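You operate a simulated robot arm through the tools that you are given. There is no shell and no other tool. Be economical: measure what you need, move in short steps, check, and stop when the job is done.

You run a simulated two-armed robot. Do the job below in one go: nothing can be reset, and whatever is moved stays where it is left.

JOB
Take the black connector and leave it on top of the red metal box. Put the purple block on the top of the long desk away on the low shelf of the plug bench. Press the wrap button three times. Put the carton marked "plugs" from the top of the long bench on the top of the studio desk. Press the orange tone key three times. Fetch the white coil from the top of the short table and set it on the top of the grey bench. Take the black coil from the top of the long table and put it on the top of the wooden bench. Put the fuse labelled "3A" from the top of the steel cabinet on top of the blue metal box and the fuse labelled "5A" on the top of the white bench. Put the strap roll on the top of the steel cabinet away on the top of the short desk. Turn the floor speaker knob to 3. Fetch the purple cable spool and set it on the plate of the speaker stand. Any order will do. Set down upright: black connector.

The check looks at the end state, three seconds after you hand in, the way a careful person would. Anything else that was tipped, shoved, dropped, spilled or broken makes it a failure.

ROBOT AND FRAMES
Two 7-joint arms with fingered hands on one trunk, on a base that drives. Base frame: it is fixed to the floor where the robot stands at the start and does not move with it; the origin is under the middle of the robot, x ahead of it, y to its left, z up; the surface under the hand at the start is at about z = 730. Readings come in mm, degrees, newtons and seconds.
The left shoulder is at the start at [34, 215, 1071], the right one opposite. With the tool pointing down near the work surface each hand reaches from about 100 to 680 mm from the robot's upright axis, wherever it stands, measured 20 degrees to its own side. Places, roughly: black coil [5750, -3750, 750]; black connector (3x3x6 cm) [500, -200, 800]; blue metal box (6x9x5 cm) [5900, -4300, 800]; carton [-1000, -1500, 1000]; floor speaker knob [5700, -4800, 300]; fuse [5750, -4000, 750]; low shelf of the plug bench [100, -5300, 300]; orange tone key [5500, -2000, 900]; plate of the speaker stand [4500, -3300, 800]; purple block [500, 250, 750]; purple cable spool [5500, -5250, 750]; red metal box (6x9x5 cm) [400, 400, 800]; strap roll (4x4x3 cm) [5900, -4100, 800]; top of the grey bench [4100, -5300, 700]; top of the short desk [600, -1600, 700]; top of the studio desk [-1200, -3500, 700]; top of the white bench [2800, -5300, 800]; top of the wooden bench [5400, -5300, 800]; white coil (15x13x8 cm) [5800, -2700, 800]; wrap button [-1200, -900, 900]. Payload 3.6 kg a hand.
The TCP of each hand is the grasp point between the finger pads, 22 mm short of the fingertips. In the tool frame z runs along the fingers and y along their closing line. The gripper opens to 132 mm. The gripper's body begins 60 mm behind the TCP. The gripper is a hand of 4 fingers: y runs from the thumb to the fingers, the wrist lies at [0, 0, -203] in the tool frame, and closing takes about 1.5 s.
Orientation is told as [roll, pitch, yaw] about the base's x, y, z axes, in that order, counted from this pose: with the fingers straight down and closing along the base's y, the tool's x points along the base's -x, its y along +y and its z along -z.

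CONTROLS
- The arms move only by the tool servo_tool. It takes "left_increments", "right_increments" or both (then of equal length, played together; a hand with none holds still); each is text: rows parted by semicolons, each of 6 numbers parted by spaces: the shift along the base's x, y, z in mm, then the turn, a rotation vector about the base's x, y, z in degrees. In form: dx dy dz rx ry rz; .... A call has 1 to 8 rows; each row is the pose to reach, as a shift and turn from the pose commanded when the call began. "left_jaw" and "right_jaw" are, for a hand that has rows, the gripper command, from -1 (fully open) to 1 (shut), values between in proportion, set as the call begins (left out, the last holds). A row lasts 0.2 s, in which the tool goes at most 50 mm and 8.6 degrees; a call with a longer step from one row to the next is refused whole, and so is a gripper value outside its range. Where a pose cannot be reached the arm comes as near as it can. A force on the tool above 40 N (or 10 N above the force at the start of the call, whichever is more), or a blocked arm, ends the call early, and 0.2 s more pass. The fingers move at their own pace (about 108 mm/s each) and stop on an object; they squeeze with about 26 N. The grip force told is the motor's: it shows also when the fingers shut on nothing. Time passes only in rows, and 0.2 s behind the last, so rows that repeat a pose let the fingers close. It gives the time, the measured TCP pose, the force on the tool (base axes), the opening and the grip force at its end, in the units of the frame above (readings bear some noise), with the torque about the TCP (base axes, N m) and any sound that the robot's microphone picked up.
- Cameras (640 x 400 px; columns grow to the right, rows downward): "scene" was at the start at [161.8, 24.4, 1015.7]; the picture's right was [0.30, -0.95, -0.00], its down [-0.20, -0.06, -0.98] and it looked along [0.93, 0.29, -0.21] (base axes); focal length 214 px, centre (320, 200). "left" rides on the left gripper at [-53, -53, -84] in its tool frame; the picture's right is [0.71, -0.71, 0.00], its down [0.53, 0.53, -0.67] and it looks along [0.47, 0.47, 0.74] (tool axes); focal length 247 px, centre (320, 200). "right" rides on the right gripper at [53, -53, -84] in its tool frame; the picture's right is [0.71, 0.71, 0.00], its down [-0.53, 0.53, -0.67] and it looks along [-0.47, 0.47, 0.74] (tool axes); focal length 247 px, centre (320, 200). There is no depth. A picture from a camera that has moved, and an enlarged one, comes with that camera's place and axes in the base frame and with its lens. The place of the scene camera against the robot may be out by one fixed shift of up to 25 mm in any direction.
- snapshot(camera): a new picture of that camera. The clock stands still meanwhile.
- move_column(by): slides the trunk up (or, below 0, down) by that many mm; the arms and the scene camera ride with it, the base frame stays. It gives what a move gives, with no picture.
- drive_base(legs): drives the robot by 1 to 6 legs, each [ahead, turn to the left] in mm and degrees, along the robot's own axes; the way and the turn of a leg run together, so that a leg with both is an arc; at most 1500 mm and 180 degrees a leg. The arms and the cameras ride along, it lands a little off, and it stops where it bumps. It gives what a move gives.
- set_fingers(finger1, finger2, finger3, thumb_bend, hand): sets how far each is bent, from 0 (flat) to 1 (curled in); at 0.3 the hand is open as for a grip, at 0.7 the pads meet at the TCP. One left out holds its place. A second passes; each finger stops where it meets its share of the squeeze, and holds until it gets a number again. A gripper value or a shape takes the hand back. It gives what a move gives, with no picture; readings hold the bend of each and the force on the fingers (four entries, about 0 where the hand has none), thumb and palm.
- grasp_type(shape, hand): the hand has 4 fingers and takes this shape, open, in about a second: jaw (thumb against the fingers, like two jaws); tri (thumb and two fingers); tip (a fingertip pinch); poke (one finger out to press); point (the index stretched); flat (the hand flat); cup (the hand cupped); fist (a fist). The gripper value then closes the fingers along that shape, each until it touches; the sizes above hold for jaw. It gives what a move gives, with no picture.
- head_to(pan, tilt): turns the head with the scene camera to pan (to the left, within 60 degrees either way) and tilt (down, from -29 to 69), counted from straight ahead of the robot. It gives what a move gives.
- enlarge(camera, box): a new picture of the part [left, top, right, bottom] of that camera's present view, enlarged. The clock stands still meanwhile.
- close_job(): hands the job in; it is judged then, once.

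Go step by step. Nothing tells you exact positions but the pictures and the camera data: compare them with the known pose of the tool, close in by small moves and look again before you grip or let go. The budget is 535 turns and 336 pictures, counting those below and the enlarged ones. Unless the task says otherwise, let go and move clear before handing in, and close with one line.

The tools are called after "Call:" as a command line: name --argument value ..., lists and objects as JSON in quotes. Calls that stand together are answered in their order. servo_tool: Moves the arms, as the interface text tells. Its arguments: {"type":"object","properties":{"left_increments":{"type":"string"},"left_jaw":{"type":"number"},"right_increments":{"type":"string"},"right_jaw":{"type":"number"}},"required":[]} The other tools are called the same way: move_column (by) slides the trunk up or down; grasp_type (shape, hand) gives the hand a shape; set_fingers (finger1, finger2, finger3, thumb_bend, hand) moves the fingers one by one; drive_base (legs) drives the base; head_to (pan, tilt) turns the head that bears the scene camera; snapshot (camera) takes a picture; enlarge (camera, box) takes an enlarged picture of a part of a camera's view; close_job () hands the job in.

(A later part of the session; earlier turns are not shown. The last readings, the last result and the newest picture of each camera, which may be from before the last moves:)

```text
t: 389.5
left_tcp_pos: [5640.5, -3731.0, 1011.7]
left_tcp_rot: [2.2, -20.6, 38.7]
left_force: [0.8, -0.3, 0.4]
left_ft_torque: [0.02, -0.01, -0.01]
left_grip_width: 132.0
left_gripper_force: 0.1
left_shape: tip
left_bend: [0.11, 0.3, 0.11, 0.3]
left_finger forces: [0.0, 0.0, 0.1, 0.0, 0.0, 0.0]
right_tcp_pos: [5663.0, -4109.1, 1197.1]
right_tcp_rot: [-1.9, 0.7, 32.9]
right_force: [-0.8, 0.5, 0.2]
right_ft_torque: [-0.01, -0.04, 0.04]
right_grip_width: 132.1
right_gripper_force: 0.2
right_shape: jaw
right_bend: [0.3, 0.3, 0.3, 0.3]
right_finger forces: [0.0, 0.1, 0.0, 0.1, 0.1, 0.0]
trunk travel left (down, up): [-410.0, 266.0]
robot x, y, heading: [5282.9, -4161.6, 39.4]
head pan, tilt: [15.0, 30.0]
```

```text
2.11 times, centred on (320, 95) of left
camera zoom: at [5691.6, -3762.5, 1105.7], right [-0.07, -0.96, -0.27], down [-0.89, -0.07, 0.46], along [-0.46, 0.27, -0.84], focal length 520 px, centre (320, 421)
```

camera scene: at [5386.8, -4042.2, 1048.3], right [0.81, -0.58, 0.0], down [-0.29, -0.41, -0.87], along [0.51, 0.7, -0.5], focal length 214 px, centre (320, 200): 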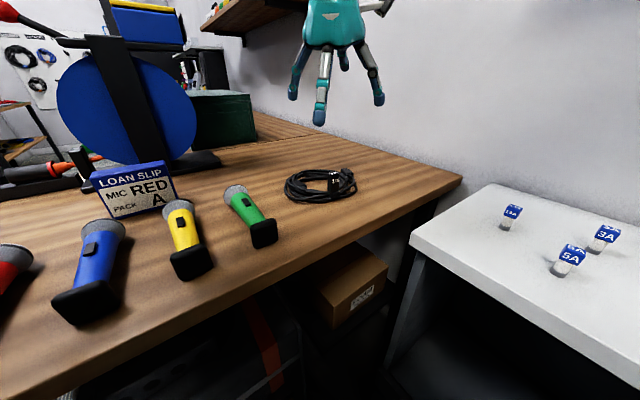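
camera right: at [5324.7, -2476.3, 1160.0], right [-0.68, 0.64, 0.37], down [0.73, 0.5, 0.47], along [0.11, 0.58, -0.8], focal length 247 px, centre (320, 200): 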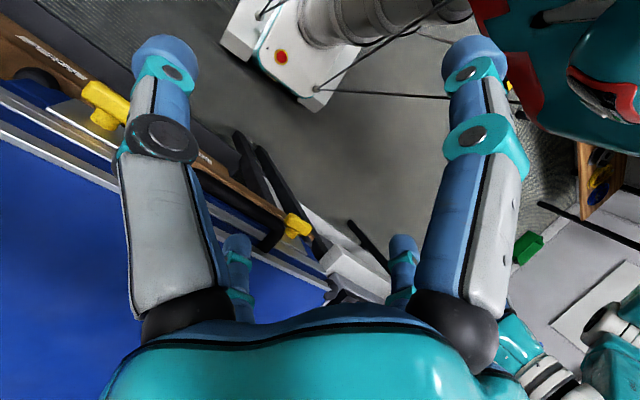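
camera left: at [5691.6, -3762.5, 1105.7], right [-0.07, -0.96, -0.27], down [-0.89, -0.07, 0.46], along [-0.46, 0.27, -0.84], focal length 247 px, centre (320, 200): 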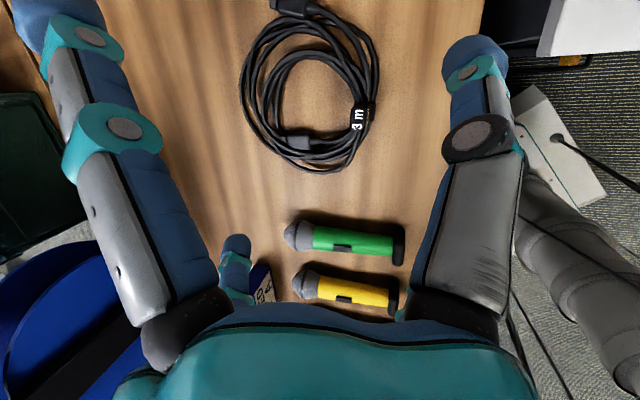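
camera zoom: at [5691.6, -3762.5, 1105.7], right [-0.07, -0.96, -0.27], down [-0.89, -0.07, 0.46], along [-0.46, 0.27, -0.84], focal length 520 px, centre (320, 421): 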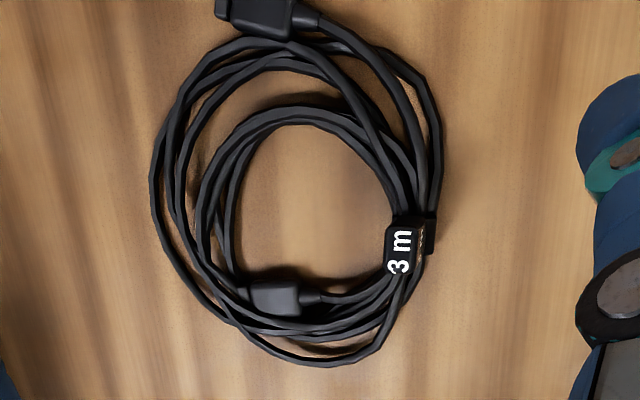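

Call:
servo_tool --left_increments "0 0 0 0 0 -7.6; 0 0 0 0 0 -15.2; 0 0 0 0 0 -22.8; 2 2 -20 0 0 -30.4; 4 4 -40 0 0 -38; 6 6 -70 0 0 -45.7"

Call:
snapshot --camera "left"

Call:
enlarge --camera "scene" --box '[240, 60, 400, 240]'

```text
t: 390.9
left_tcp_pos: [5646.5, -3725.8, 942.1]
left_tcp_rot: [2.1, -20.5, -7.2]
left_force: [-0.8, 0.0, -1.2]
left_ft_torque: [0.0, 0.05, -0.04]
left_grip_width: 131.9
left_gripper_force: 0.0
left_shape: tip
left_bend: [0.11, 0.3, 0.11, 0.3]
left_finger forces: [0.0, 0.0, 0.0, 0.1, 0.0, 0.0]
right_tcp_pos: [5664.2, -4108.6, 1196.6]
right_tcp_rot: [-1.8, 0.8, 32.9]
right_force: [-0.3, -0.2, 0.3]
right_ft_torque: [-0.01, 0.03, -0.01]
right_grip_width: 131.9
right_gripper_force: 0.1
right_shape: jaw
right_bend: [0.3, 0.3, 0.3, 0.3]
right_finger forces: [0.0, 0.0, 0.0, 0.0, 0.0, 0.1]
trunk travel left (down, up): [-410.0, 266.0]
robot x, y, heading: [5278.2, -4159.0, 39.3]
head pan, tilt: [15.0, 30.0]
```

```text
177 pictures are left
camera left: at [5659.6, -3783.7, 1036.2], right [-0.74, -0.62, -0.27], down [-0.67, 0.59, 0.46], along [-0.12, 0.52, -0.85], focal length 247 px, centre (320, 200)
```

left: 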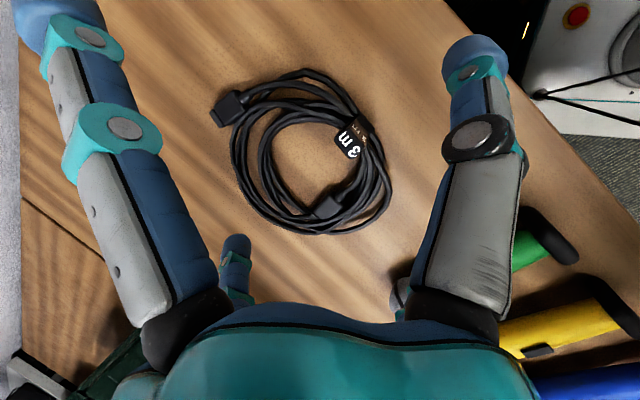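

```text
2.22 times, centred on (320, 150) of scene
camera zoom: at [5386.8, -4042.0, 1048.3], right [0.81, -0.58, 0.0], down [-0.29, -0.41, -0.87], along [0.51, 0.7, -0.5], focal length 477 px, centre (320, 311)
```

zoom: 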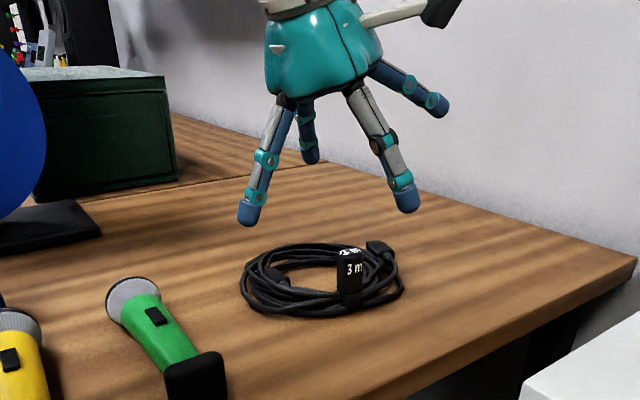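

Call:
servo_tool --left_increments "2 -1 -40 0 0 0; 2 -1 -75 0 0 0; 2 -1 -101 0 0 0; 2 -1 -101 0 0 0"

Call:
snapshot --camera "left"

Call:
servo_tool --left_increments "0 0 0 0 0 0; 0 0 0 0 0 0; 0 0 0 0 0 0; 0 0 0 0 0 0; 0 0 0 0 0 0; 0 0 0 0 0 0; 0 0 0 0 0 0" --left_jaw 1

Call:
enlarge --camera "scene" --box '[240, 60, 400, 240]'

```text
t: 391.9
left_tcp_pos: [5649.3, -3726.9, 841.8]
left_tcp_rot: [2.0, -20.6, -7.1]
left_force: [-0.5, 0.7, 0.3]
left_ft_torque: [0.03, 0.01, 0.02]
left_grip_width: 132.0
left_gripper_force: 0.1
left_shape: tip
left_bend: [0.11, 0.3, 0.11, 0.3]
left_finger forces: [0.1, 0.0, 0.0, 0.0, 0.1, 0.0]
right_tcp_pos: [5661.9, -4108.7, 1197.4]
right_tcp_rot: [-1.9, 0.7, 33.0]
right_force: [0.0, -0.4, -0.1]
right_ft_torque: [0.01, -0.02, 0.0]
right_grip_width: 131.7
right_gripper_force: 0.0
right_shape: jaw
right_bend: [0.3, 0.3, 0.3, 0.3]
right_finger forces: [0.0, 0.0, 0.1, 0.0, 0.1, 0.0]
trunk travel left (down, up): [-410.0, 266.0]
robot x, y, heading: [5280.0, -4158.3, 39.4]
head pan, tilt: [15.0, 30.0]
```

```text
175 pictures are left
camera left: at [5662.1, -3785.8, 935.2], right [-0.73, -0.62, -0.27], down [-0.67, 0.59, 0.46], along [-0.12, 0.52, -0.85], focal length 247 px, centre (320, 200)
```

left: 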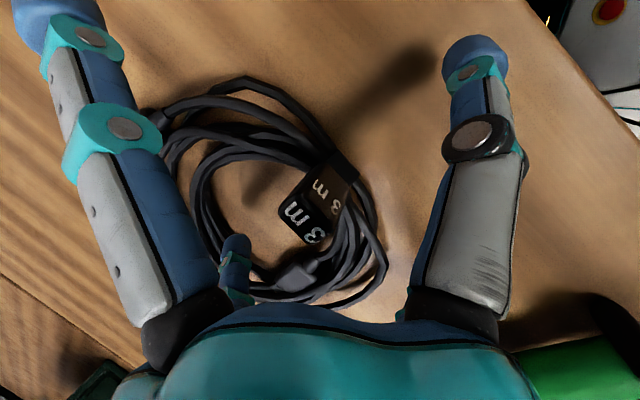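

```text
t: 393.5
left_tcp_pos: [5648.9, -3726.6, 841.6]
left_tcp_rot: [2.2, -20.7, -7.1]
left_force: [0.9, 3.3, 6.2]
left_ft_torque: [0.42, 0.01, 0.0]
left_grip_width: 11.3
left_gripper_force: 26.1
left_shape: tip
left_bend: [0.27, 0.74, 0.14, 0.7]
left_finger forces: [0.0, 26.9, 0.5, 0.0, 21.9, 0.0]
right_tcp_pos: [5661.7, -4108.4, 1197.4]
right_tcp_rot: [-1.8, 0.7, 32.9]
right_force: [-0.4, 0.5, 0.2]
right_ft_torque: [0.03, 0.02, 0.01]
right_grip_width: 132.2
right_gripper_force: 0.1
right_shape: jaw
right_bend: [0.3, 0.3, 0.3, 0.3]
right_finger forces: [0.0, 0.0, 0.1, 0.1, 0.0, 0.1]
trunk travel left (down, up): [-410.0, 266.0]
robot x, y, heading: [5282.6, -4163.3, 39.6]
head pan, tilt: [15.0, 30.0]
```

```text
2.22 times, centred on (320, 150) of scene
camera zoom: at [5386.3, -4042.5, 1048.4], right [0.81, -0.58, 0.0], down [-0.29, -0.41, -0.87], along [0.51, 0.7, -0.5], focal length 477 px, centre (320, 311)
```

zoom: 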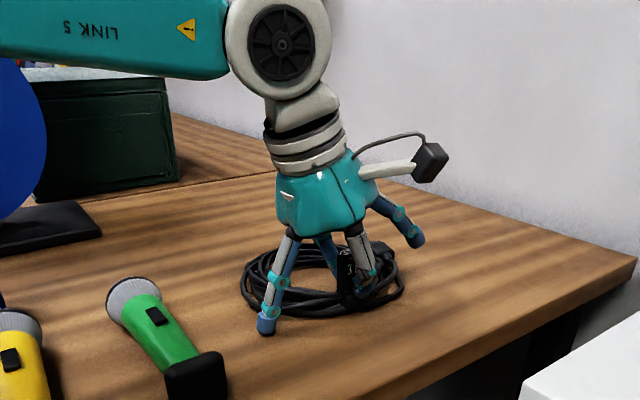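

Gripped the tag. I'm lifting and checking.

Call:
servo_tool --left_increments "0 0 25 0 0 0; 0 0 60 0 0 0; 0 0 105 0 0 0; 0 0 150 0 0 0; 0 0 195 0 0 0; 0 0 240 0 0 0; 0 0 270 0 0 0"

Call:
snapshot --camera "scene"

Call:
snapshot --camera "left"

```text
t: 395.1
left_tcp_pos: [5648.4, -3726.8, 1113.2]
left_tcp_rot: [2.1, -20.5, -7.2]
left_force: [-0.2, -0.1, -3.4]
left_ft_torque: [-0.19, 0.09, 0.02]
left_grip_width: 10.4
left_gripper_force: 26.8
left_shape: tip
left_bend: [0.27, 0.63, 0.27, 0.67]
left_finger forces: [0.1, 27.9, 0.1, 0.0, 26.8, 0.0]
right_tcp_pos: [5663.5, -4108.4, 1197.2]
right_tcp_rot: [-2.0, 0.7, 33.0]
right_force: [-1.0, -0.4, 0.0]
right_ft_torque: [0.04, 0.0, 0.0]
right_grip_width: 132.2
right_gripper_force: 0.0
right_shape: jaw
right_bend: [0.3, 0.3, 0.3, 0.3]
right_finger forces: [0.0, 0.1, 0.0, 0.0, 0.0, 0.1]
trunk travel left (down, up): [-410.0, 266.0]
robot x, y, heading: [5283.7, -4162.6, 39.5]
head pan, tilt: [15.0, 30.0]
```

```text
173 pictures are left
camera scene: at [5386.7, -4042.3, 1048.3], right [0.81, -0.58, 0.0], down [-0.29, -0.41, -0.87], along [0.51, 0.7, -0.5], focal length 214 px, centre (320, 200)
```

scene: 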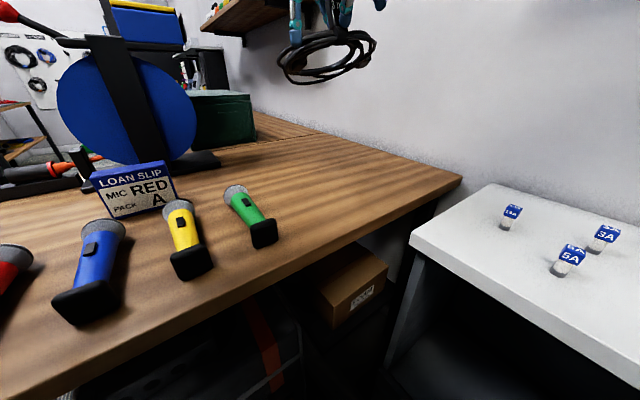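

```text
172 pictures are left
camera left: at [5662.1, -3785.7, 1206.7], right [-0.74, -0.62, -0.27], down [-0.67, 0.59, 0.46], along [-0.13, 0.52, -0.85], focal length 247 px, centre (320, 200)
```

left: 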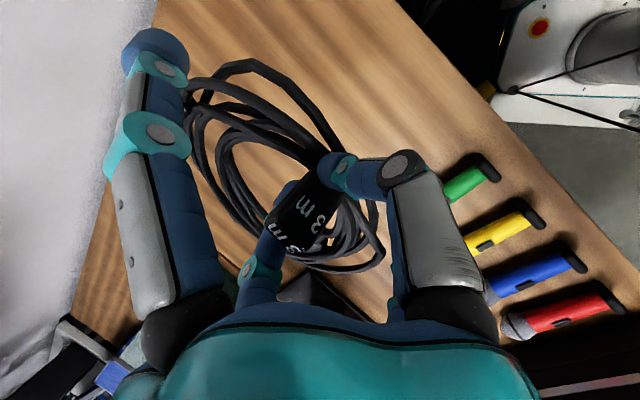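

The coil is held. I'm backing away and turning toward the wooden bench.

Call:
drive_base --legs '[[-220, -30]]'

Call:
drive_base --legs '[[0, -40]]'

Call:
drive_base --legs '[[0, -40]]'

Call:
head_to --pan 0 --tilt 25

Call:
snapshot --camera "scene"

```text
t: 397.0
left_tcp_pos: [5618.3, -4058.0, 1112.5]
left_tcp_rot: [2.2, -20.5, -37.0]
left_force: [-1.0, -0.8, -1.7]
left_ft_torque: [-0.14, 0.12, 0.02]
left_grip_width: 10.4
left_gripper_force: 26.1
left_shape: tip
left_bend: [0.27, 0.63, 0.27, 0.66]
left_finger forces: [0.0, 27.9, 0.0, 0.1, 26.7, 0.0]
right_tcp_pos: [5440.9, -4395.1, 1197.6]
right_tcp_rot: [-1.9, 0.6, 3.0]
right_force: [0.2, 0.1, 0.7]
right_ft_torque: [0.01, 0.0, -0.01]
right_grip_width: 132.1
right_gripper_force: 0.0
right_shape: jaw
right_bend: [0.3, 0.3, 0.3, 0.3]
right_finger forces: [0.1, 0.1, 0.0, 0.0, 0.0, 0.1]
trunk travel left (down, up): [-410.0, 266.0]
robot x, y, heading: [5080.8, -4233.6, 9.3]
head pan, tilt: [15.0, 30.0]
```

```text
t: 399.3
left_tcp_pos: [5607.2, -4441.5, 1112.6]
left_tcp_rot: [2.1, -20.4, -76.7]
left_force: [0.3, 0.3, -1.9]
left_ft_torque: [-0.07, 0.15, 0.0]
left_grip_width: 10.3
left_gripper_force: 26.0
left_shape: tip
left_bend: [0.27, 0.62, 0.27, 0.66]
left_finger forces: [0.1, 27.6, 0.0, 0.1, 26.4, 0.0]
right_tcp_pos: [5254.9, -4588.7, 1197.8]
right_tcp_rot: [-1.9, 0.6, -36.7]
right_force: [-0.1, 0.4, -0.1]
right_ft_torque: [0.03, -0.02, 0.0]
right_grip_width: 132.0
right_gripper_force: 0.0
right_shape: jaw
right_bend: [0.3, 0.3, 0.3, 0.3]
right_finger forces: [0.0, 0.0, 0.0, 0.1, 0.1, 0.0]
trunk travel left (down, up): [-410.0, 266.0]
robot x, y, heading: [5095.3, -4202.2, -30.2]
head pan, tilt: [15.0, 30.0]
```

```text
t: 401.6
left_tcp_pos: [5335.1, -4717.8, 1112.1]
left_tcp_rot: [2.2, -20.5, -116.7]
left_force: [0.0, -0.9, -2.4]
left_ft_torque: [0.09, 0.15, 0.01]
left_grip_width: 10.2
left_gripper_force: 26.2
left_shape: tip
left_bend: [0.27, 0.62, 0.27, 0.66]
left_finger forces: [0.0, 26.6, 0.0, 0.1, 25.2, 0.0]
right_tcp_pos: [4971.7, -4602.9, 1198.2]
right_tcp_rot: [-2.0, 0.7, -76.8]
right_force: [-0.1, 0.3, 0.3]
right_ft_torque: [0.0, 0.02, -0.02]
right_grip_width: 132.0
right_gripper_force: 0.0
right_shape: jaw
right_bend: [0.3, 0.3, 0.3, 0.3]
right_finger forces: [0.0, 0.1, 0.1, 0.1, 0.0, 0.0]
trunk travel left (down, up): [-410.0, 266.0]
robot x, y, heading: [5128.9, -4198.2, -70.1]
head pan, tilt: [15.0, 30.0]
```

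```text
t: 402.4
left_tcp_pos: [5337.3, -4716.4, 1112.9]
left_tcp_rot: [2.1, -20.6, -116.5]
left_force: [0.8, -0.2, -3.3]
left_ft_torque: [0.06, 0.13, -0.03]
left_grip_width: 9.8
left_gripper_force: 26.0
left_shape: tip
left_bend: [0.27, 0.62, 0.27, 0.66]
left_finger forces: [0.1, 27.1, 0.0, 0.1, 26.0, 0.1]
right_tcp_pos: [4973.5, -4601.0, 1198.4]
right_tcp_rot: [-2.1, 0.7, -76.6]
right_force: [0.6, 0.4, 0.8]
right_ft_torque: [-0.02, 0.06, 0.0]
right_grip_width: 131.8
right_gripper_force: 0.0
right_shape: jaw
right_bend: [0.3, 0.3, 0.3, 0.3]
right_finger forces: [0.0, 0.1, 0.0, 0.1, 0.0, 0.0]
trunk travel left (down, up): [-410.0, 266.0]
robot x, y, heading: [5128.2, -4194.5, -70.1]
head pan, tilt: [0.0, 25.0]
```

```text
171 pictures are left
camera scene: at [5183.6, -4359.1, 1056.3], right [-0.94, -0.34, 0.0], down [-0.15, 0.4, -0.91], along [0.31, -0.85, -0.42], focal length 214 px, centre (320, 200)
```

scene: 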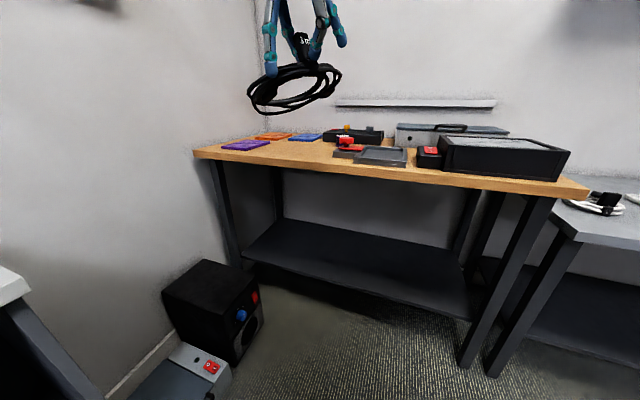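

Call:
enlarge --camera "scene" --box '[190, 90, 460, 210]'

```text
2.37 times, centred on (325, 150) of scene
camera zoom: at [5183.6, -4359.1, 1056.3], right [-0.94, -0.34, 0.0], down [-0.15, 0.4, -0.91], along [0.31, -0.85, -0.42], focal length 508 px, centre (308, 318)
```

zoom: 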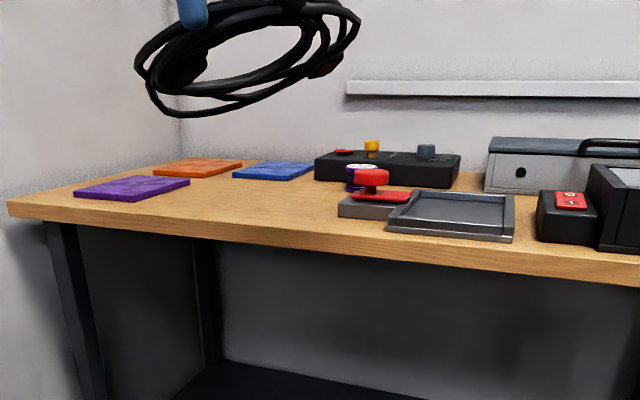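

The bench is clear between the purple slab and the red-lever device, around [5620,-5170]; driving straight ahead ~460 mm puts the coil over it.

Call:
drive_base --legs '[[455, 0]]'

Call:
head_to --pan 5 --tilt 35

Call:
snapshot --camera "scene"

Call:
snapshot --camera "left"

```text
t: 405.1
left_tcp_pos: [5485.5, -5150.0, 1112.0]
left_tcp_rot: [2.2, -20.5, -117.1]
left_force: [-0.3, 0.2, -2.7]
left_ft_torque: [0.11, 0.12, 0.01]
left_grip_width: 9.8
left_gripper_force: 26.1
left_shape: tip
left_bend: [0.27, 0.62, 0.27, 0.66]
left_finger forces: [0.0, 27.3, 0.1, 0.1, 26.0, 0.1]
right_tcp_pos: [5122.2, -5034.4, 1197.9]
right_tcp_rot: [-1.8, 0.7, -77.0]
right_force: [0.2, -1.2, 0.3]
right_ft_torque: [0.03, 0.02, 0.0]
right_grip_width: 131.9
right_gripper_force: 0.1
right_shape: jaw
right_bend: [0.3, 0.3, 0.3, 0.3]
right_finger forces: [0.0, 0.1, 0.1, 0.0, 0.1, 0.0]
trunk travel left (down, up): [-410.0, 266.0]
robot x, y, heading: [5285.6, -4625.3, -70.3]
head pan, tilt: [0.0, 25.0]
```

```text
t: 405.9
left_tcp_pos: [5485.0, -5151.3, 1114.1]
left_tcp_rot: [2.3, -20.5, -117.1]
left_force: [-0.3, 0.0, -2.9]
left_ft_torque: [0.08, 0.09, -0.01]
left_grip_width: 9.8
left_gripper_force: 25.6
left_shape: tip
left_bend: [0.27, 0.62, 0.27, 0.66]
left_finger forces: [0.0, 27.1, 0.0, 0.0, 26.0, 0.0]
right_tcp_pos: [5122.1, -5033.2, 1198.6]
right_tcp_rot: [-1.9, 0.7, -77.1]
right_force: [-0.4, 0.4, 0.4]
right_ft_torque: [0.01, -0.02, 0.0]
right_grip_width: 131.8
right_gripper_force: 0.0
right_shape: jaw
right_bend: [0.3, 0.3, 0.3, 0.3]
right_finger forces: [0.0, 0.0, 0.0, 0.0, 0.0, 0.0]
trunk travel left (down, up): [-410.0, 266.0]
robot x, y, heading: [5283.2, -4626.4, -70.8]
head pan, tilt: [5.0, 35.0]
```

```text
169 pictures are left
camera scene: at [5340.8, -4785.0, 1040.6], right [-0.91, -0.41, 0.0], down [-0.24, 0.52, -0.82], along [0.34, -0.75, -0.57], focal length 214 px, centre (320, 200)
```

scene: 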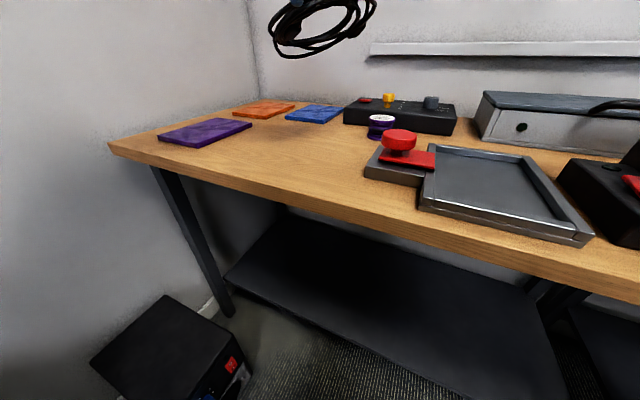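

```text
168 pictures are left
camera left: at [5425.2, -5143.0, 1207.5], right [-0.33, 0.9, -0.27], down [0.78, 0.42, 0.46], along [0.53, -0.06, -0.84], focal length 247 px, centre (320, 200)
```

left: 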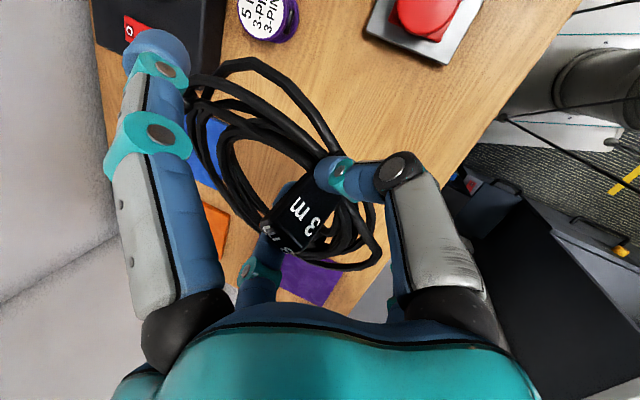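

Call:
servo_tool --left_increments "40 20 0 0 0 0; 80 38 0 0 0 0; 84 40 -45 0 0 0; 84 40 -90 0 0 0; 84 40 -135 0 0 0; 84 40 -160 0 0 0"

Call:
enlarge --camera "scene" --box '[110, 20, 450, 220]'

Call:
snapshot --camera "left"

```text
t: 407.3
left_tcp_pos: [5569.8, -5109.7, 954.4]
left_tcp_rot: [2.2, -20.6, -117.1]
left_force: [-1.2, -1.3, -2.9]
left_ft_torque: [0.06, 0.12, -0.01]
left_grip_width: 9.7
left_gripper_force: 26.0
left_shape: tip
left_bend: [0.27, 0.62, 0.27, 0.66]
left_finger forces: [0.1, 27.0, 0.1, 0.0, 25.8, 0.1]
right_tcp_pos: [5122.5, -5034.0, 1198.0]
right_tcp_rot: [-1.8, 0.8, -77.2]
right_force: [-0.6, 0.6, 0.5]
right_ft_torque: [-0.02, 0.0, 0.01]
right_grip_width: 132.2
right_gripper_force: 0.1
right_shape: jaw
right_bend: [0.3, 0.3, 0.3, 0.3]
right_finger forces: [0.0, 0.0, 0.0, 0.1, 0.1, 0.0]
trunk travel left (down, up): [-410.0, 266.0]
robot x, y, heading: [5282.0, -4630.0, -70.7]
head pan, tilt: [5.0, 35.0]
```

```text
1.88 times, centred on (280, 120) of scene
camera zoom: at [5341.0, -4785.1, 1040.5], right [-0.91, -0.41, 0.0], down [-0.24, 0.52, -0.82], along [0.34, -0.75, -0.57], focal length 404 px, centre (395, 351)
```

zoom: 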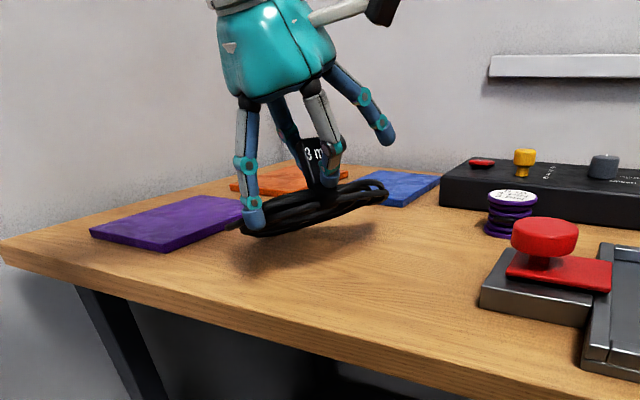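

```text
166 pictures are left
camera left: at [5509.0, -5102.3, 1047.8], right [-0.33, 0.9, -0.27], down [0.78, 0.43, 0.46], along [0.53, -0.06, -0.85], focal length 247 px, centre (320, 200)
```

left: 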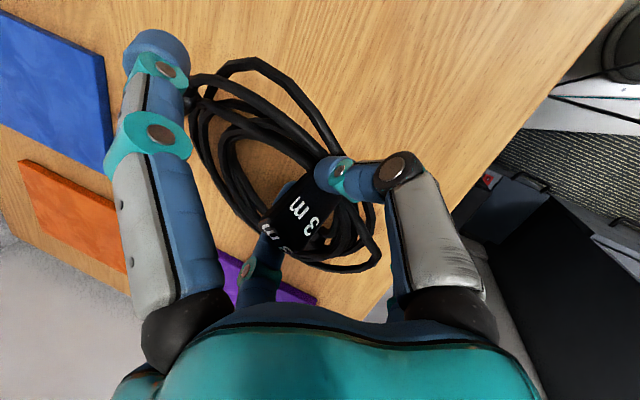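

Call:
servo_tool --left_increments "-40 5 0 0 0 0; -45 5 -20 0 0 0; -45 5 -40 0 0 0; -45 5 -52 0 0 0"

Call:
enlarge --camera "scene" --box '[110, 20, 450, 220]'

```text
t: 408.3
left_tcp_pos: [5523.1, -5104.7, 902.4]
left_tcp_rot: [2.3, -20.6, -117.2]
left_force: [-0.6, -0.6, 1.0]
left_ft_torque: [-0.1, -0.23, -0.09]
left_grip_width: 10.5
left_gripper_force: 25.6
left_shape: tip
left_bend: [0.27, 0.73, 0.27, 0.7]
left_finger forces: [0.1, 25.1, 0.0, 0.0, 23.7, 0.0]
right_tcp_pos: [5121.5, -5031.9, 1199.8]
right_tcp_rot: [-1.9, 0.6, -77.2]
right_force: [0.0, -0.3, 0.2]
right_ft_torque: [0.03, -0.01, 0.03]
right_grip_width: 132.2
right_gripper_force: 0.0
right_shape: jaw
right_bend: [0.3, 0.3, 0.3, 0.3]
right_finger forces: [0.1, 0.0, 0.0, 0.1, 0.1, 0.0]
trunk travel left (down, up): [-410.0, 266.0]
robot x, y, heading: [5282.2, -4628.2, -70.5]
head pan, tilt: [5.0, 35.0]
```

```text
1.88 times, centred on (280, 120) of scene
camera zoom: at [5340.7, -4784.8, 1040.6], right [-0.91, -0.41, 0.0], down [-0.24, 0.52, -0.82], along [0.34, -0.75, -0.57], focal length 404 px, centre (395, 351)
```

zoom: 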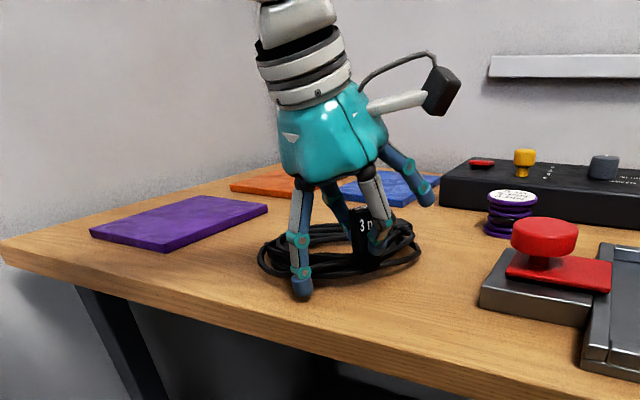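

Call:
servo_tool --left_increments "0 0 -5 0 0 0; 0 0 -10 0 0 0; 0 0 -15 0 0 0"

Call:
servo_tool --left_increments "0 0 0 0 0 0; 0 0 0 0 0 0; 0 0 0 0 0 0; 0 0 0 0 0 0; 0 0 0 0 0 0" --left_jaw -0.3

Call:
servo_tool --left_increments "0 5 35 0 0 0; 0 15 80 0 0 0; 0 30 125 0 0 0; 0 50 170 0 0 0; 0 70 210 0 0 0; 0 90 240 0 0 0"

Call:
snapshot --camera "scene"

```text
t: 409.2
left_tcp_pos: [5522.7, -5108.8, 893.9]
left_tcp_rot: [2.4, -21.7, -117.3]
left_force: [-1.4, 1.1, 0.9]
left_ft_torque: [0.06, -0.22, 0.02]
left_grip_width: 10.7
left_gripper_force: 26.5
left_shape: tip
left_bend: [0.27, 0.74, 0.16, 0.7]
left_finger forces: [0.0, 26.5, 1.3, 0.0, 24.5, 0.0]
right_tcp_pos: [5123.1, -5033.8, 1199.9]
right_tcp_rot: [-2.1, 0.7, -77.0]
right_force: [0.3, 0.1, -0.5]
right_ft_torque: [-0.02, 0.03, 0.0]
right_grip_width: 132.1
right_gripper_force: 0.0
right_shape: jaw
right_bend: [0.3, 0.3, 0.3, 0.3]
right_finger forces: [0.1, 0.0, 0.0, 0.0, 0.1, 0.0]
trunk travel left (down, up): [-410.0, 266.0]
robot x, y, heading: [5279.7, -4629.4, -70.7]
head pan, tilt: [5.0, 35.0]
stopped in row 3 (left hand): the force on the tool passed its limit at 42 N (the readings are from after the stop); the commanded pose is now the measured one
```

```text
t: 410.4
left_tcp_pos: [5523.3, -5108.7, 895.2]
left_tcp_rot: [2.6, -21.7, -117.3]
left_force: [0.6, 0.4, 0.0]
left_ft_torque: [0.03, 0.01, 0.0]
left_grip_width: 85.4
left_gripper_force: 0.0
left_shape: tip
left_bend: [0.11, 0.3, 0.11, 0.7]
left_finger forces: [0.1, 0.0, 0.0, 0.0, 0.0, 0.0]
right_tcp_pos: [5122.3, -5034.0, 1200.1]
right_tcp_rot: [-1.9, 0.7, -77.1]
right_force: [-0.1, 0.2, -0.5]
right_ft_torque: [-0.01, 0.0, 0.02]
right_grip_width: 131.8
right_gripper_force: 0.0
right_shape: jaw
right_bend: [0.3, 0.3, 0.3, 0.3]
right_finger forces: [0.1, 0.0, 0.1, 0.1, 0.1, 0.0]
trunk travel left (down, up): [-410.0, 266.0]
robot x, y, heading: [5284.6, -4631.2, -70.6]
head pan, tilt: [5.0, 35.0]
```

```text
t: 411.8
left_tcp_pos: [5523.1, -5018.6, 1135.3]
left_tcp_rot: [2.5, -21.6, -117.3]
left_force: [-0.4, 0.6, 0.0]
left_ft_torque: [0.0, -0.02, -0.01]
left_grip_width: 85.6
left_gripper_force: 0.1
left_shape: tip
left_bend: [0.11, 0.3, 0.11, 0.7]
left_finger forces: [0.1, 0.1, 0.1, 0.0, 0.1, 0.1]
right_tcp_pos: [5120.9, -5032.5, 1199.9]
right_tcp_rot: [-1.9, 0.6, -77.0]
right_force: [0.1, 0.0, 0.0]
right_ft_torque: [-0.01, -0.01, 0.01]
right_grip_width: 131.9
right_gripper_force: 0.2
right_shape: jaw
right_bend: [0.3, 0.3, 0.3, 0.3]
right_finger forces: [0.1, 0.0, 0.0, 0.0, 0.0, 0.0]
trunk travel left (down, up): [-410.0, 266.0]
robot x, y, heading: [5280.8, -4630.3, -70.1]
head pan, tilt: [5.0, 35.0]
```

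```text
164 pictures are left
camera scene: at [5340.6, -4784.4, 1040.6], right [-0.91, -0.41, 0.0], down [-0.24, 0.52, -0.82], along [0.34, -0.75, -0.57], focal length 214 px, centre (320, 200)
```

scene: 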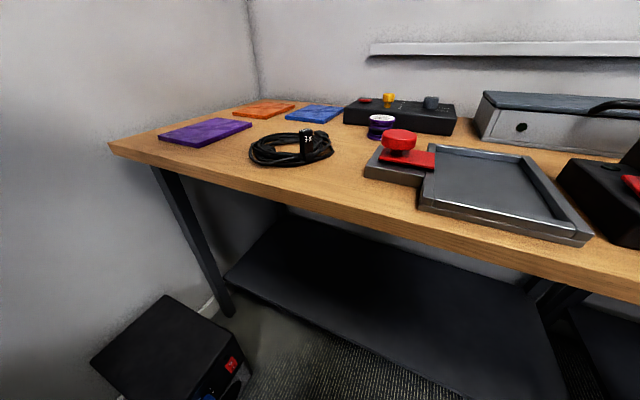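

The black coil is on the wooden bench. Next the purple spool: squaring up to the bench and moving in a little.

Call:
drive_base --legs '[[0, -19], [90, 0]]'

Call:
servo_tool --left_increments "0 0 0 0 0 8; 0 0 0 0 0 16; 0 0 0 0 0 24; 0 0 0 0 0 32; 0 0 0 0 0 40; 0 0 0 0 0 46" --left_jaw -1

Call:
head_to --pan 5 --tilt 30

Call:
snapshot --camera "scene"

Call:
snapshot --camera "left"

```text
t: 413.9
left_tcp_pos: [5385.3, -5167.5, 1133.8]
left_tcp_rot: [2.5, -21.5, -136.0]
left_force: [-1.3, 0.0, 0.3]
left_ft_torque: [0.02, -0.01, -0.02]
left_grip_width: 85.6
left_gripper_force: 0.0
left_shape: tip
left_bend: [0.11, 0.3, 0.11, 0.7]
left_finger forces: [0.1, 0.0, 0.0, 0.0, 0.0, 0.0]
right_tcp_pos: [4999.2, -5052.2, 1198.3]
right_tcp_rot: [-1.8, 0.7, -95.8]
right_force: [-1.4, -0.2, 0.9]
right_ft_torque: [0.02, -0.05, 0.0]
right_grip_width: 131.8
right_gripper_force: 0.0
right_shape: jaw
right_bend: [0.3, 0.3, 0.3, 0.3]
right_finger forces: [0.1, 0.1, 0.0, 0.1, 0.0, 0.0]
trunk travel left (down, up): [-410.0, 266.0]
robot x, y, heading: [5292.0, -4718.9, -89.5]
head pan, tilt: [5.0, 35.0]
```

```text
t: 415.3
left_tcp_pos: [5387.2, -5167.1, 1135.0]
left_tcp_rot: [2.6, -21.5, -89.9]
left_force: [-0.4, -1.1, -0.6]
left_ft_torque: [0.02, -0.01, -0.02]
left_grip_width: 131.9
left_gripper_force: 0.1
left_shape: tip
left_bend: [0.11, 0.3, 0.11, 0.3]
left_finger forces: [0.1, 0.0, 0.0, 0.0, 0.0, 0.1]
right_tcp_pos: [5001.7, -5050.9, 1200.1]
right_tcp_rot: [-1.9, 0.7, -95.8]
right_force: [0.0, -0.7, -0.4]
right_ft_torque: [-0.03, 0.01, 0.03]
right_grip_width: 132.2
right_gripper_force: 0.1
right_shape: jaw
right_bend: [0.3, 0.3, 0.3, 0.3]
right_finger forces: [0.0, 0.0, 0.0, 0.1, 0.0, 0.0]
trunk travel left (down, up): [-410.0, 266.0]
robot x, y, heading: [5291.3, -4715.2, -89.2]
head pan, tilt: [5.0, 35.0]
```

```text
t: 416.0
left_tcp_pos: [5386.5, -5166.5, 1135.4]
left_tcp_rot: [2.5, -21.6, -90.0]
left_force: [1.0, 0.4, 0.2]
left_ft_torque: [0.0, 0.04, 0.03]
left_grip_width: 131.9
left_gripper_force: 0.1
left_shape: tip
left_bend: [0.11, 0.3, 0.11, 0.3]
left_finger forces: [0.1, 0.1, 0.0, 0.1, 0.0, 0.1]
right_tcp_pos: [5001.4, -5051.0, 1200.4]
right_tcp_rot: [-1.9, 0.7, -95.9]
right_force: [1.1, -0.1, 0.2]
right_ft_torque: [-0.01, 0.0, -0.01]
right_grip_width: 132.1
right_gripper_force: 0.0
right_shape: jaw
right_bend: [0.3, 0.3, 0.3, 0.3]
right_finger forces: [0.0, 0.0, 0.0, 0.0, 0.0, 0.0]
trunk travel left (down, up): [-410.0, 266.0]
robot x, y, heading: [5293.7, -4720.7, -89.3]
head pan, tilt: [5.0, 30.0]
```

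```text
163 pictures are left
camera scene: at [5298.7, -4890.3, 1048.3], right [-0.99, -0.1, 0.0], down [-0.05, 0.5, -0.87], along [0.09, -0.86, -0.5], focal length 214 px, centre (320, 200)
```

scene: 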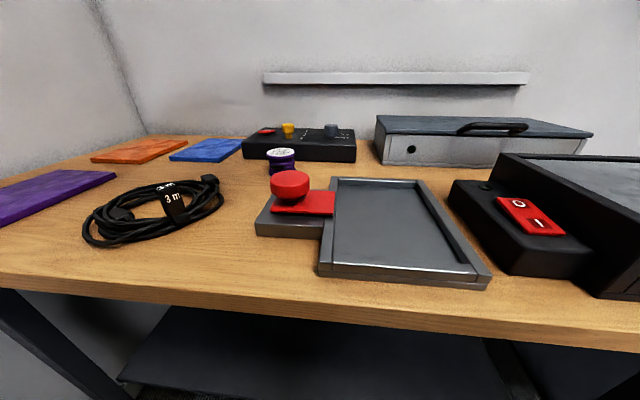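

```text
162 pictures are left
camera left: at [5329.1, -5186.0, 1229.1], right [-0.71, 0.65, -0.29], down [0.5, 0.74, 0.45], along [0.5, 0.17, -0.85], focal length 247 px, centre (320, 200)
```

left: 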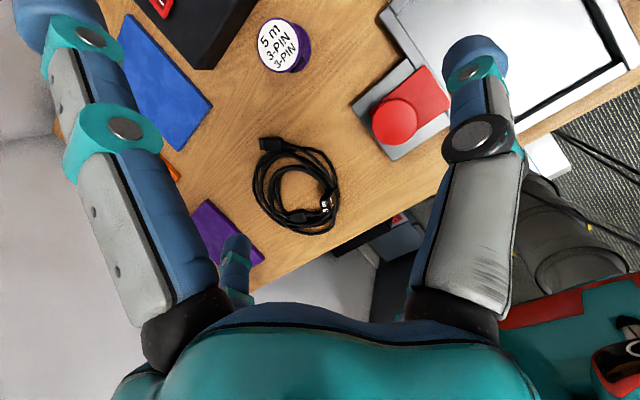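

Stereo puts the spool at [5431,-5318], top z≈869. I'm moving above it.

Call:
servo_tool --left_increments "11 -36 -20 0 0 0; 22 -72 -40 0 0 0; 33 -108 -70 0 0 0; 44 -146 -100 0 0 0; 44 -147 -145 0 0 0; 44 -147 -185 0 0 0"

Call:
snapshot --camera "left"

Call:
enlarge --camera "scene" --box '[180, 60, 400, 260]'

```text
t: 417.4
left_tcp_pos: [5429.4, -5315.4, 949.8]
left_tcp_rot: [2.5, -21.6, -90.0]
left_force: [0.3, 0.0, -0.8]
left_ft_torque: [-0.01, -0.01, 0.03]
left_grip_width: 131.6
left_gripper_force: 0.0
left_shape: tip
left_bend: [0.11, 0.3, 0.11, 0.3]
left_finger forces: [0.0, 0.0, 0.0, 0.1, 0.0, 0.0]
right_tcp_pos: [5002.5, -5051.8, 1199.7]
right_tcp_rot: [-1.9, 0.7, -95.7]
right_force: [0.5, 0.7, 0.4]
right_ft_torque: [-0.01, 0.01, 0.0]
right_grip_width: 132.0
right_gripper_force: 0.1
right_shape: jaw
right_bend: [0.3, 0.3, 0.3, 0.3]
right_finger forces: [0.0, 0.0, 0.0, 0.0, 0.0, 0.0]
trunk travel left (down, up): [-410.0, 266.0]
robot x, y, heading: [5295.9, -4719.9, -89.3]
head pan, tilt: [5.0, 30.0]
```

```text
161 pictures are left
camera left: at [5372.0, -5333.7, 1043.8], right [-0.71, 0.65, -0.29], down [0.5, 0.74, 0.45], along [0.5, 0.17, -0.85], focal length 247 px, centre (320, 200)
```

left: 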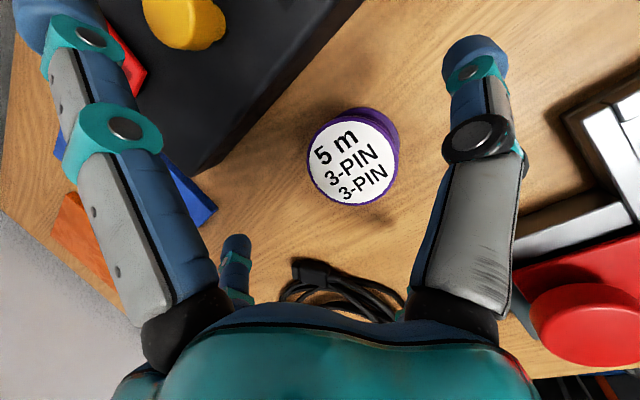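

```text
2.00 times, centred on (290, 160) of scene
camera zoom: at [5298.8, -4890.8, 1048.3], right [-0.99, -0.1, 0.0], down [-0.05, 0.5, -0.87], along [0.09, -0.86, -0.5], focal length 429 px, centre (380, 280)
```

zoom: 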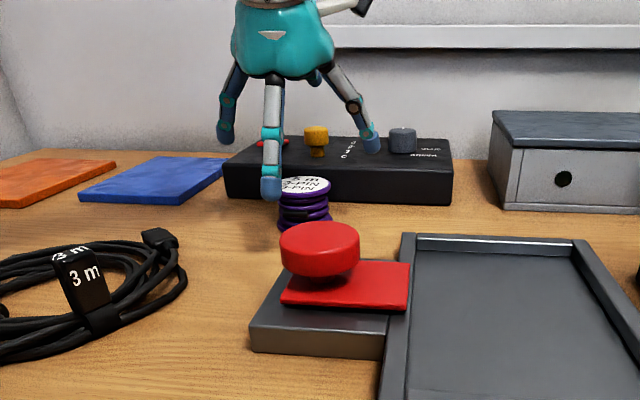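

The device behind the spool is close, so I'll untilt the hand and turn it so the pinch runs front-to-back with a partial opening.

Call:
servo_tool --left_increments "0 5 40 7.2 0 0; 0 5 60 14.4 0 0; 0 5 60 21.6 0 0"

Call:
servo_tool --left_increments "0 0 0 0 0 8.5; 0 0 0 0 0 17; 0 0 0 0 0 25.5; 0 0 0 0 0 34; 0 0 0 0 0 42.5; 0 0 0 0 0 51; 0 0 0 0 0 59.5; 0 0 0 0 0 68" --left_jaw -0.2

Call:
servo_tool --left_increments "-2 0 0 0 0 8; -4 0 0 0 0 16; -4 0 0 0 0 22"

Call:
snapshot --camera "left"

```text
t: 418.2
left_tcp_pos: [5430.0, -5308.5, 1010.3]
left_tcp_rot: [2.4, 0.2, -90.1]
left_force: [0.3, -0.3, 0.2]
left_ft_torque: [0.03, -0.03, -0.02]
left_grip_width: 131.8
left_gripper_force: 0.3
left_shape: tip
left_bend: [0.11, 0.3, 0.11, 0.3]
left_finger forces: [0.0, 0.0, 0.0, 0.0, 0.0, 0.1]
right_tcp_pos: [5001.7, -5050.7, 1199.1]
right_tcp_rot: [-1.8, 0.7, -95.8]
right_force: [-0.5, 0.0, -0.1]
right_ft_torque: [-0.01, 0.01, -0.03]
right_grip_width: 132.0
right_gripper_force: 0.1
right_shape: jaw
right_bend: [0.3, 0.3, 0.3, 0.3]
right_finger forces: [0.1, 0.0, 0.1, 0.0, 0.0, 0.0]
trunk travel left (down, up): [-410.0, 266.0]
robot x, y, heading: [5291.6, -4720.7, -89.5]
head pan, tilt: [5.0, 30.0]
```

```text
t: 420.0
left_tcp_pos: [5430.3, -5308.3, 1010.1]
left_tcp_rot: [2.5, 0.0, -21.9]
left_force: [0.4, 0.2, 0.1]
left_ft_torque: [-0.01, 0.0, 0.0]
left_grip_width: 80.0
left_gripper_force: 0.1
left_shape: tip
left_bend: [0.11, 0.32, 0.11, 0.7]
left_finger forces: [0.0, 0.0, 0.1, 0.0, 0.0, 0.0]
right_tcp_pos: [5001.9, -5050.5, 1199.9]
right_tcp_rot: [-1.9, 0.7, -95.8]
right_force: [0.1, -0.1, 0.4]
right_ft_torque: [0.01, -0.03, 0.02]
right_grip_width: 132.1
right_gripper_force: 0.0
right_shape: jaw
right_bend: [0.3, 0.3, 0.3, 0.3]
right_finger forces: [0.0, 0.0, 0.0, 0.0, 0.0, 0.0]
trunk travel left (down, up): [-410.0, 266.0]
robot x, y, heading: [5294.3, -4717.2, -89.3]
head pan, tilt: [5.0, 30.0]
```

```text
t: 420.8
left_tcp_pos: [5426.2, -5308.1, 1009.3]
left_tcp_rot: [2.6, 0.0, 0.1]
left_force: [-0.1, -0.1, -0.2]
left_ft_torque: [0.0, 0.01, 0.02]
left_grip_width: 79.9
left_gripper_force: 0.0
left_shape: tip
left_bend: [0.11, 0.32, 0.11, 0.7]
left_finger forces: [0.1, 0.0, 0.0, 0.0, 0.0, 0.0]
right_tcp_pos: [5001.6, -5051.0, 1199.2]
right_tcp_rot: [-1.8, 0.7, -95.9]
right_force: [-0.4, 0.0, -0.9]
right_ft_torque: [0.01, -0.02, -0.01]
right_grip_width: 132.0
right_gripper_force: 0.1
right_shape: jaw
right_bend: [0.3, 0.3, 0.3, 0.3]
right_finger forces: [0.0, 0.0, 0.0, 0.0, 0.1, 0.0]
trunk travel left (down, up): [-410.0, 266.0]
robot x, y, heading: [5292.6, -4719.6, -89.4]
head pan, tilt: [5.0, 30.0]
```

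```text
159 pictures are left
camera left: at [5479.1, -5365.3, 1089.7], right [-0.71, -0.71, -0.03], down [-0.53, 0.5, 0.69], along [-0.47, 0.5, -0.72], focal length 247 px, centre (320, 200)
```

left: 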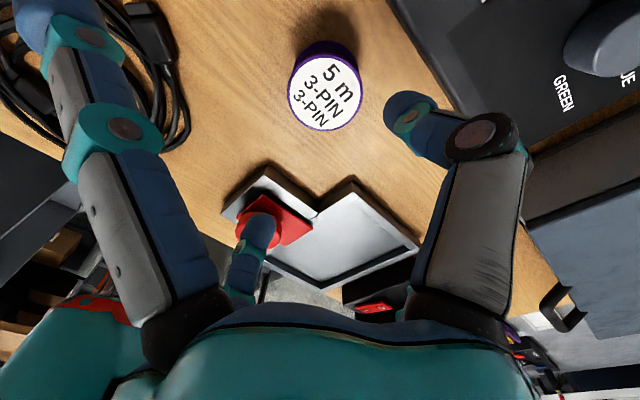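

Call:
servo_tool --left_increments "3 1 -45 0 0 0; 3 1 -90 0 0 0; 3 1 -120 0 0 0; 3 1 -139 0 0 0"

Call:
snapshot --camera "left"

Call:
servo_tool --left_increments "0 0 0 0 0 0; 0 0 0 0 0 0; 0 0 0 0 0 0; 0 0 0 0 0 0; 0 0 0 0 0 0; 0 0 0 0 0 0" --left_jaw 1

Call:
enlarge --camera "scene" --box '[180, 60, 400, 260]'

```text
t: 421.8
left_tcp_pos: [5429.4, -5306.5, 872.4]
left_tcp_rot: [2.2, 0.0, 0.1]
left_force: [0.8, 0.5, 11.5]
left_ft_torque: [-0.56, -0.05, 0.06]
left_grip_width: 79.6
left_gripper_force: 0.1
left_shape: tip
left_bend: [0.11, 0.32, 0.11, 0.7]
left_finger forces: [0.1, 0.0, 0.1, 0.0, 10.7, 0.1]
right_tcp_pos: [5001.8, -5049.5, 1200.9]
right_tcp_rot: [-1.9, 0.7, -95.8]
right_force: [-0.7, 0.0, 0.0]
right_ft_torque: [-0.01, 0.02, -0.02]
right_grip_width: 131.9
right_gripper_force: 0.0
right_shape: jaw
right_bend: [0.3, 0.3, 0.3, 0.3]
right_finger forces: [0.0, 0.0, 0.0, 0.0, 0.1, 0.1]
trunk travel left (down, up): [-410.0, 266.0]
robot x, y, heading: [5293.5, -4720.6, -89.2]
head pan, tilt: [5.0, 30.0]
```

```text
158 pictures are left
camera left: at [5482.0, -5363.5, 953.8], right [-0.71, -0.71, -0.03], down [-0.53, 0.5, 0.69], along [-0.47, 0.5, -0.72], focal length 247 px, centre (320, 200)
```

left: 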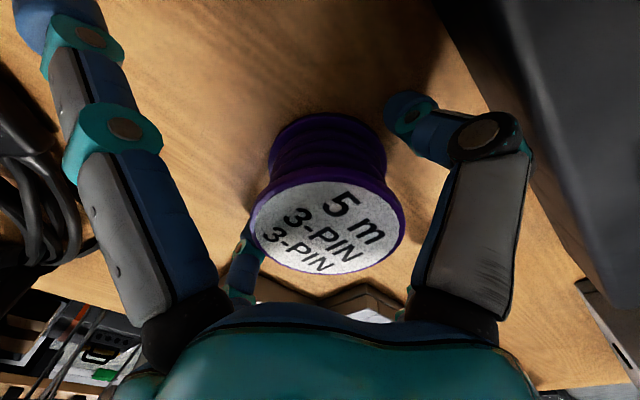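

```text
t: 423.2
left_tcp_pos: [5428.9, -5308.1, 872.3]
left_tcp_rot: [2.3, 0.0, 0.0]
left_force: [2.8, -9.6, 22.0]
left_ft_torque: [-1.29, -0.04, 0.09]
left_grip_width: 56.5
left_gripper_force: 26.7
left_shape: tip
left_bend: [0.27, 0.81, 0.27, 0.7]
left_finger forces: [0.0, 19.6, 0.0, 0.0, 41.3, 0.0]
right_tcp_pos: [5002.2, -5051.7, 1199.0]
right_tcp_rot: [-2.0, 0.6, -95.9]
right_force: [-0.4, 0.0, 0.7]
right_ft_torque: [-0.02, -0.04, 0.01]
right_grip_width: 131.9
right_gripper_force: 0.0
right_shape: jaw
right_bend: [0.3, 0.3, 0.3, 0.3]
right_finger forces: [0.1, 0.0, 0.0, 0.0, 0.0, 0.0]
trunk travel left (down, up): [-410.0, 266.0]
robot x, y, heading: [5293.5, -4717.3, -89.5]
head pan, tilt: [5.0, 30.0]
```

```text
2.00 times, centred on (290, 160) of scene
camera zoom: at [5298.6, -4889.4, 1048.6], right [-0.99, -0.1, 0.0], down [-0.05, 0.5, -0.87], along [0.09, -0.86, -0.5], focal length 429 px, centre (380, 280)
```

zoom: 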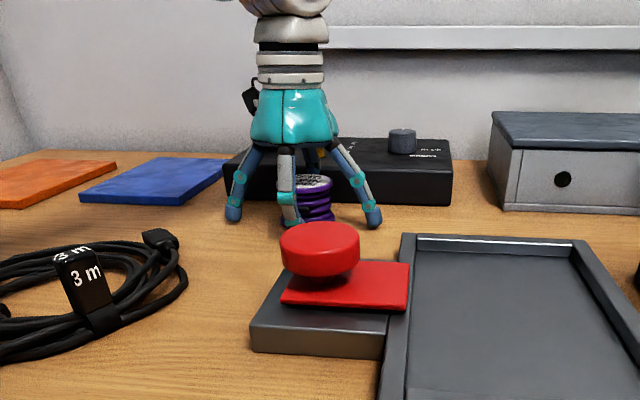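

Call:
servo_tool --left_increments "0 0 5 0 0 0; 0 0 20 0 0 0; 0 0 55 0 0 0; 0 0 100 0 0 0; 0 0 145 0 0 0; 0 0 190 0 0 0; 0 0 230 0 0 0"

Call:
snapshot --camera "left"

Call:
snapshot --camera "scene"

```text
t: 424.8
left_tcp_pos: [5429.6, -5306.4, 1102.2]
left_tcp_rot: [2.5, 0.0, -0.1]
left_force: [0.2, 0.6, -1.1]
left_ft_torque: [0.01, -0.01, 0.02]
left_grip_width: 55.1
left_gripper_force: 26.6
left_shape: tip
left_bend: [0.27, 0.8, 0.27, 0.7]
left_finger forces: [0.1, 24.9, 0.0, 0.0, 25.0, 0.0]
right_tcp_pos: [5001.1, -5051.0, 1200.2]
right_tcp_rot: [-1.9, 0.7, -95.9]
right_force: [-0.5, -0.6, 0.1]
right_ft_torque: [0.03, -0.01, 0.0]
right_grip_width: 132.0
right_gripper_force: 0.0
right_shape: jaw
right_bend: [0.3, 0.3, 0.3, 0.3]
right_finger forces: [0.0, 0.0, 0.1, 0.0, 0.1, 0.0]
trunk travel left (down, up): [-410.0, 266.0]
robot x, y, heading: [5295.5, -4722.9, -89.4]
head pan, tilt: [5.0, 30.0]
```

```text
156 pictures are left
camera left: at [5482.4, -5363.1, 1182.9], right [-0.71, -0.71, -0.03], down [-0.53, 0.5, 0.69], along [-0.47, 0.51, -0.72], focal length 247 px, centre (320, 200)
```

left: 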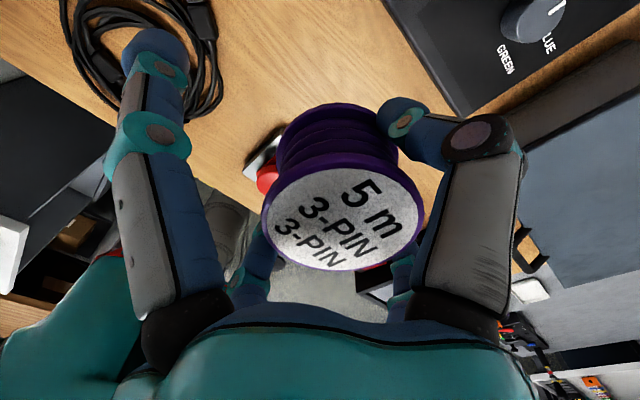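

```text
155 pictures are left
camera scene: at [5298.5, -4890.1, 1048.4], right [-0.99, -0.1, 0.0], down [-0.05, 0.5, -0.87], along [0.09, -0.86, -0.5], focal length 214 px, centre (320, 200)
```

scene: 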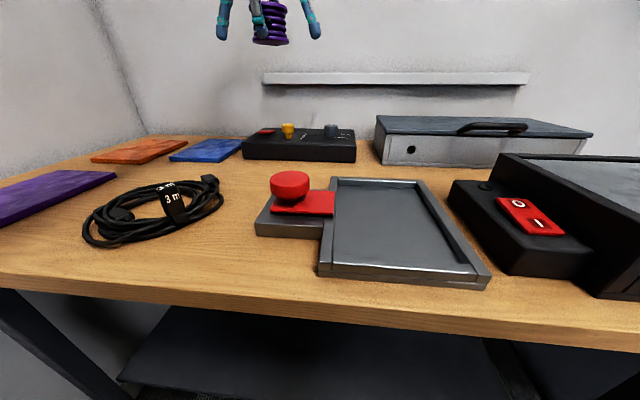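

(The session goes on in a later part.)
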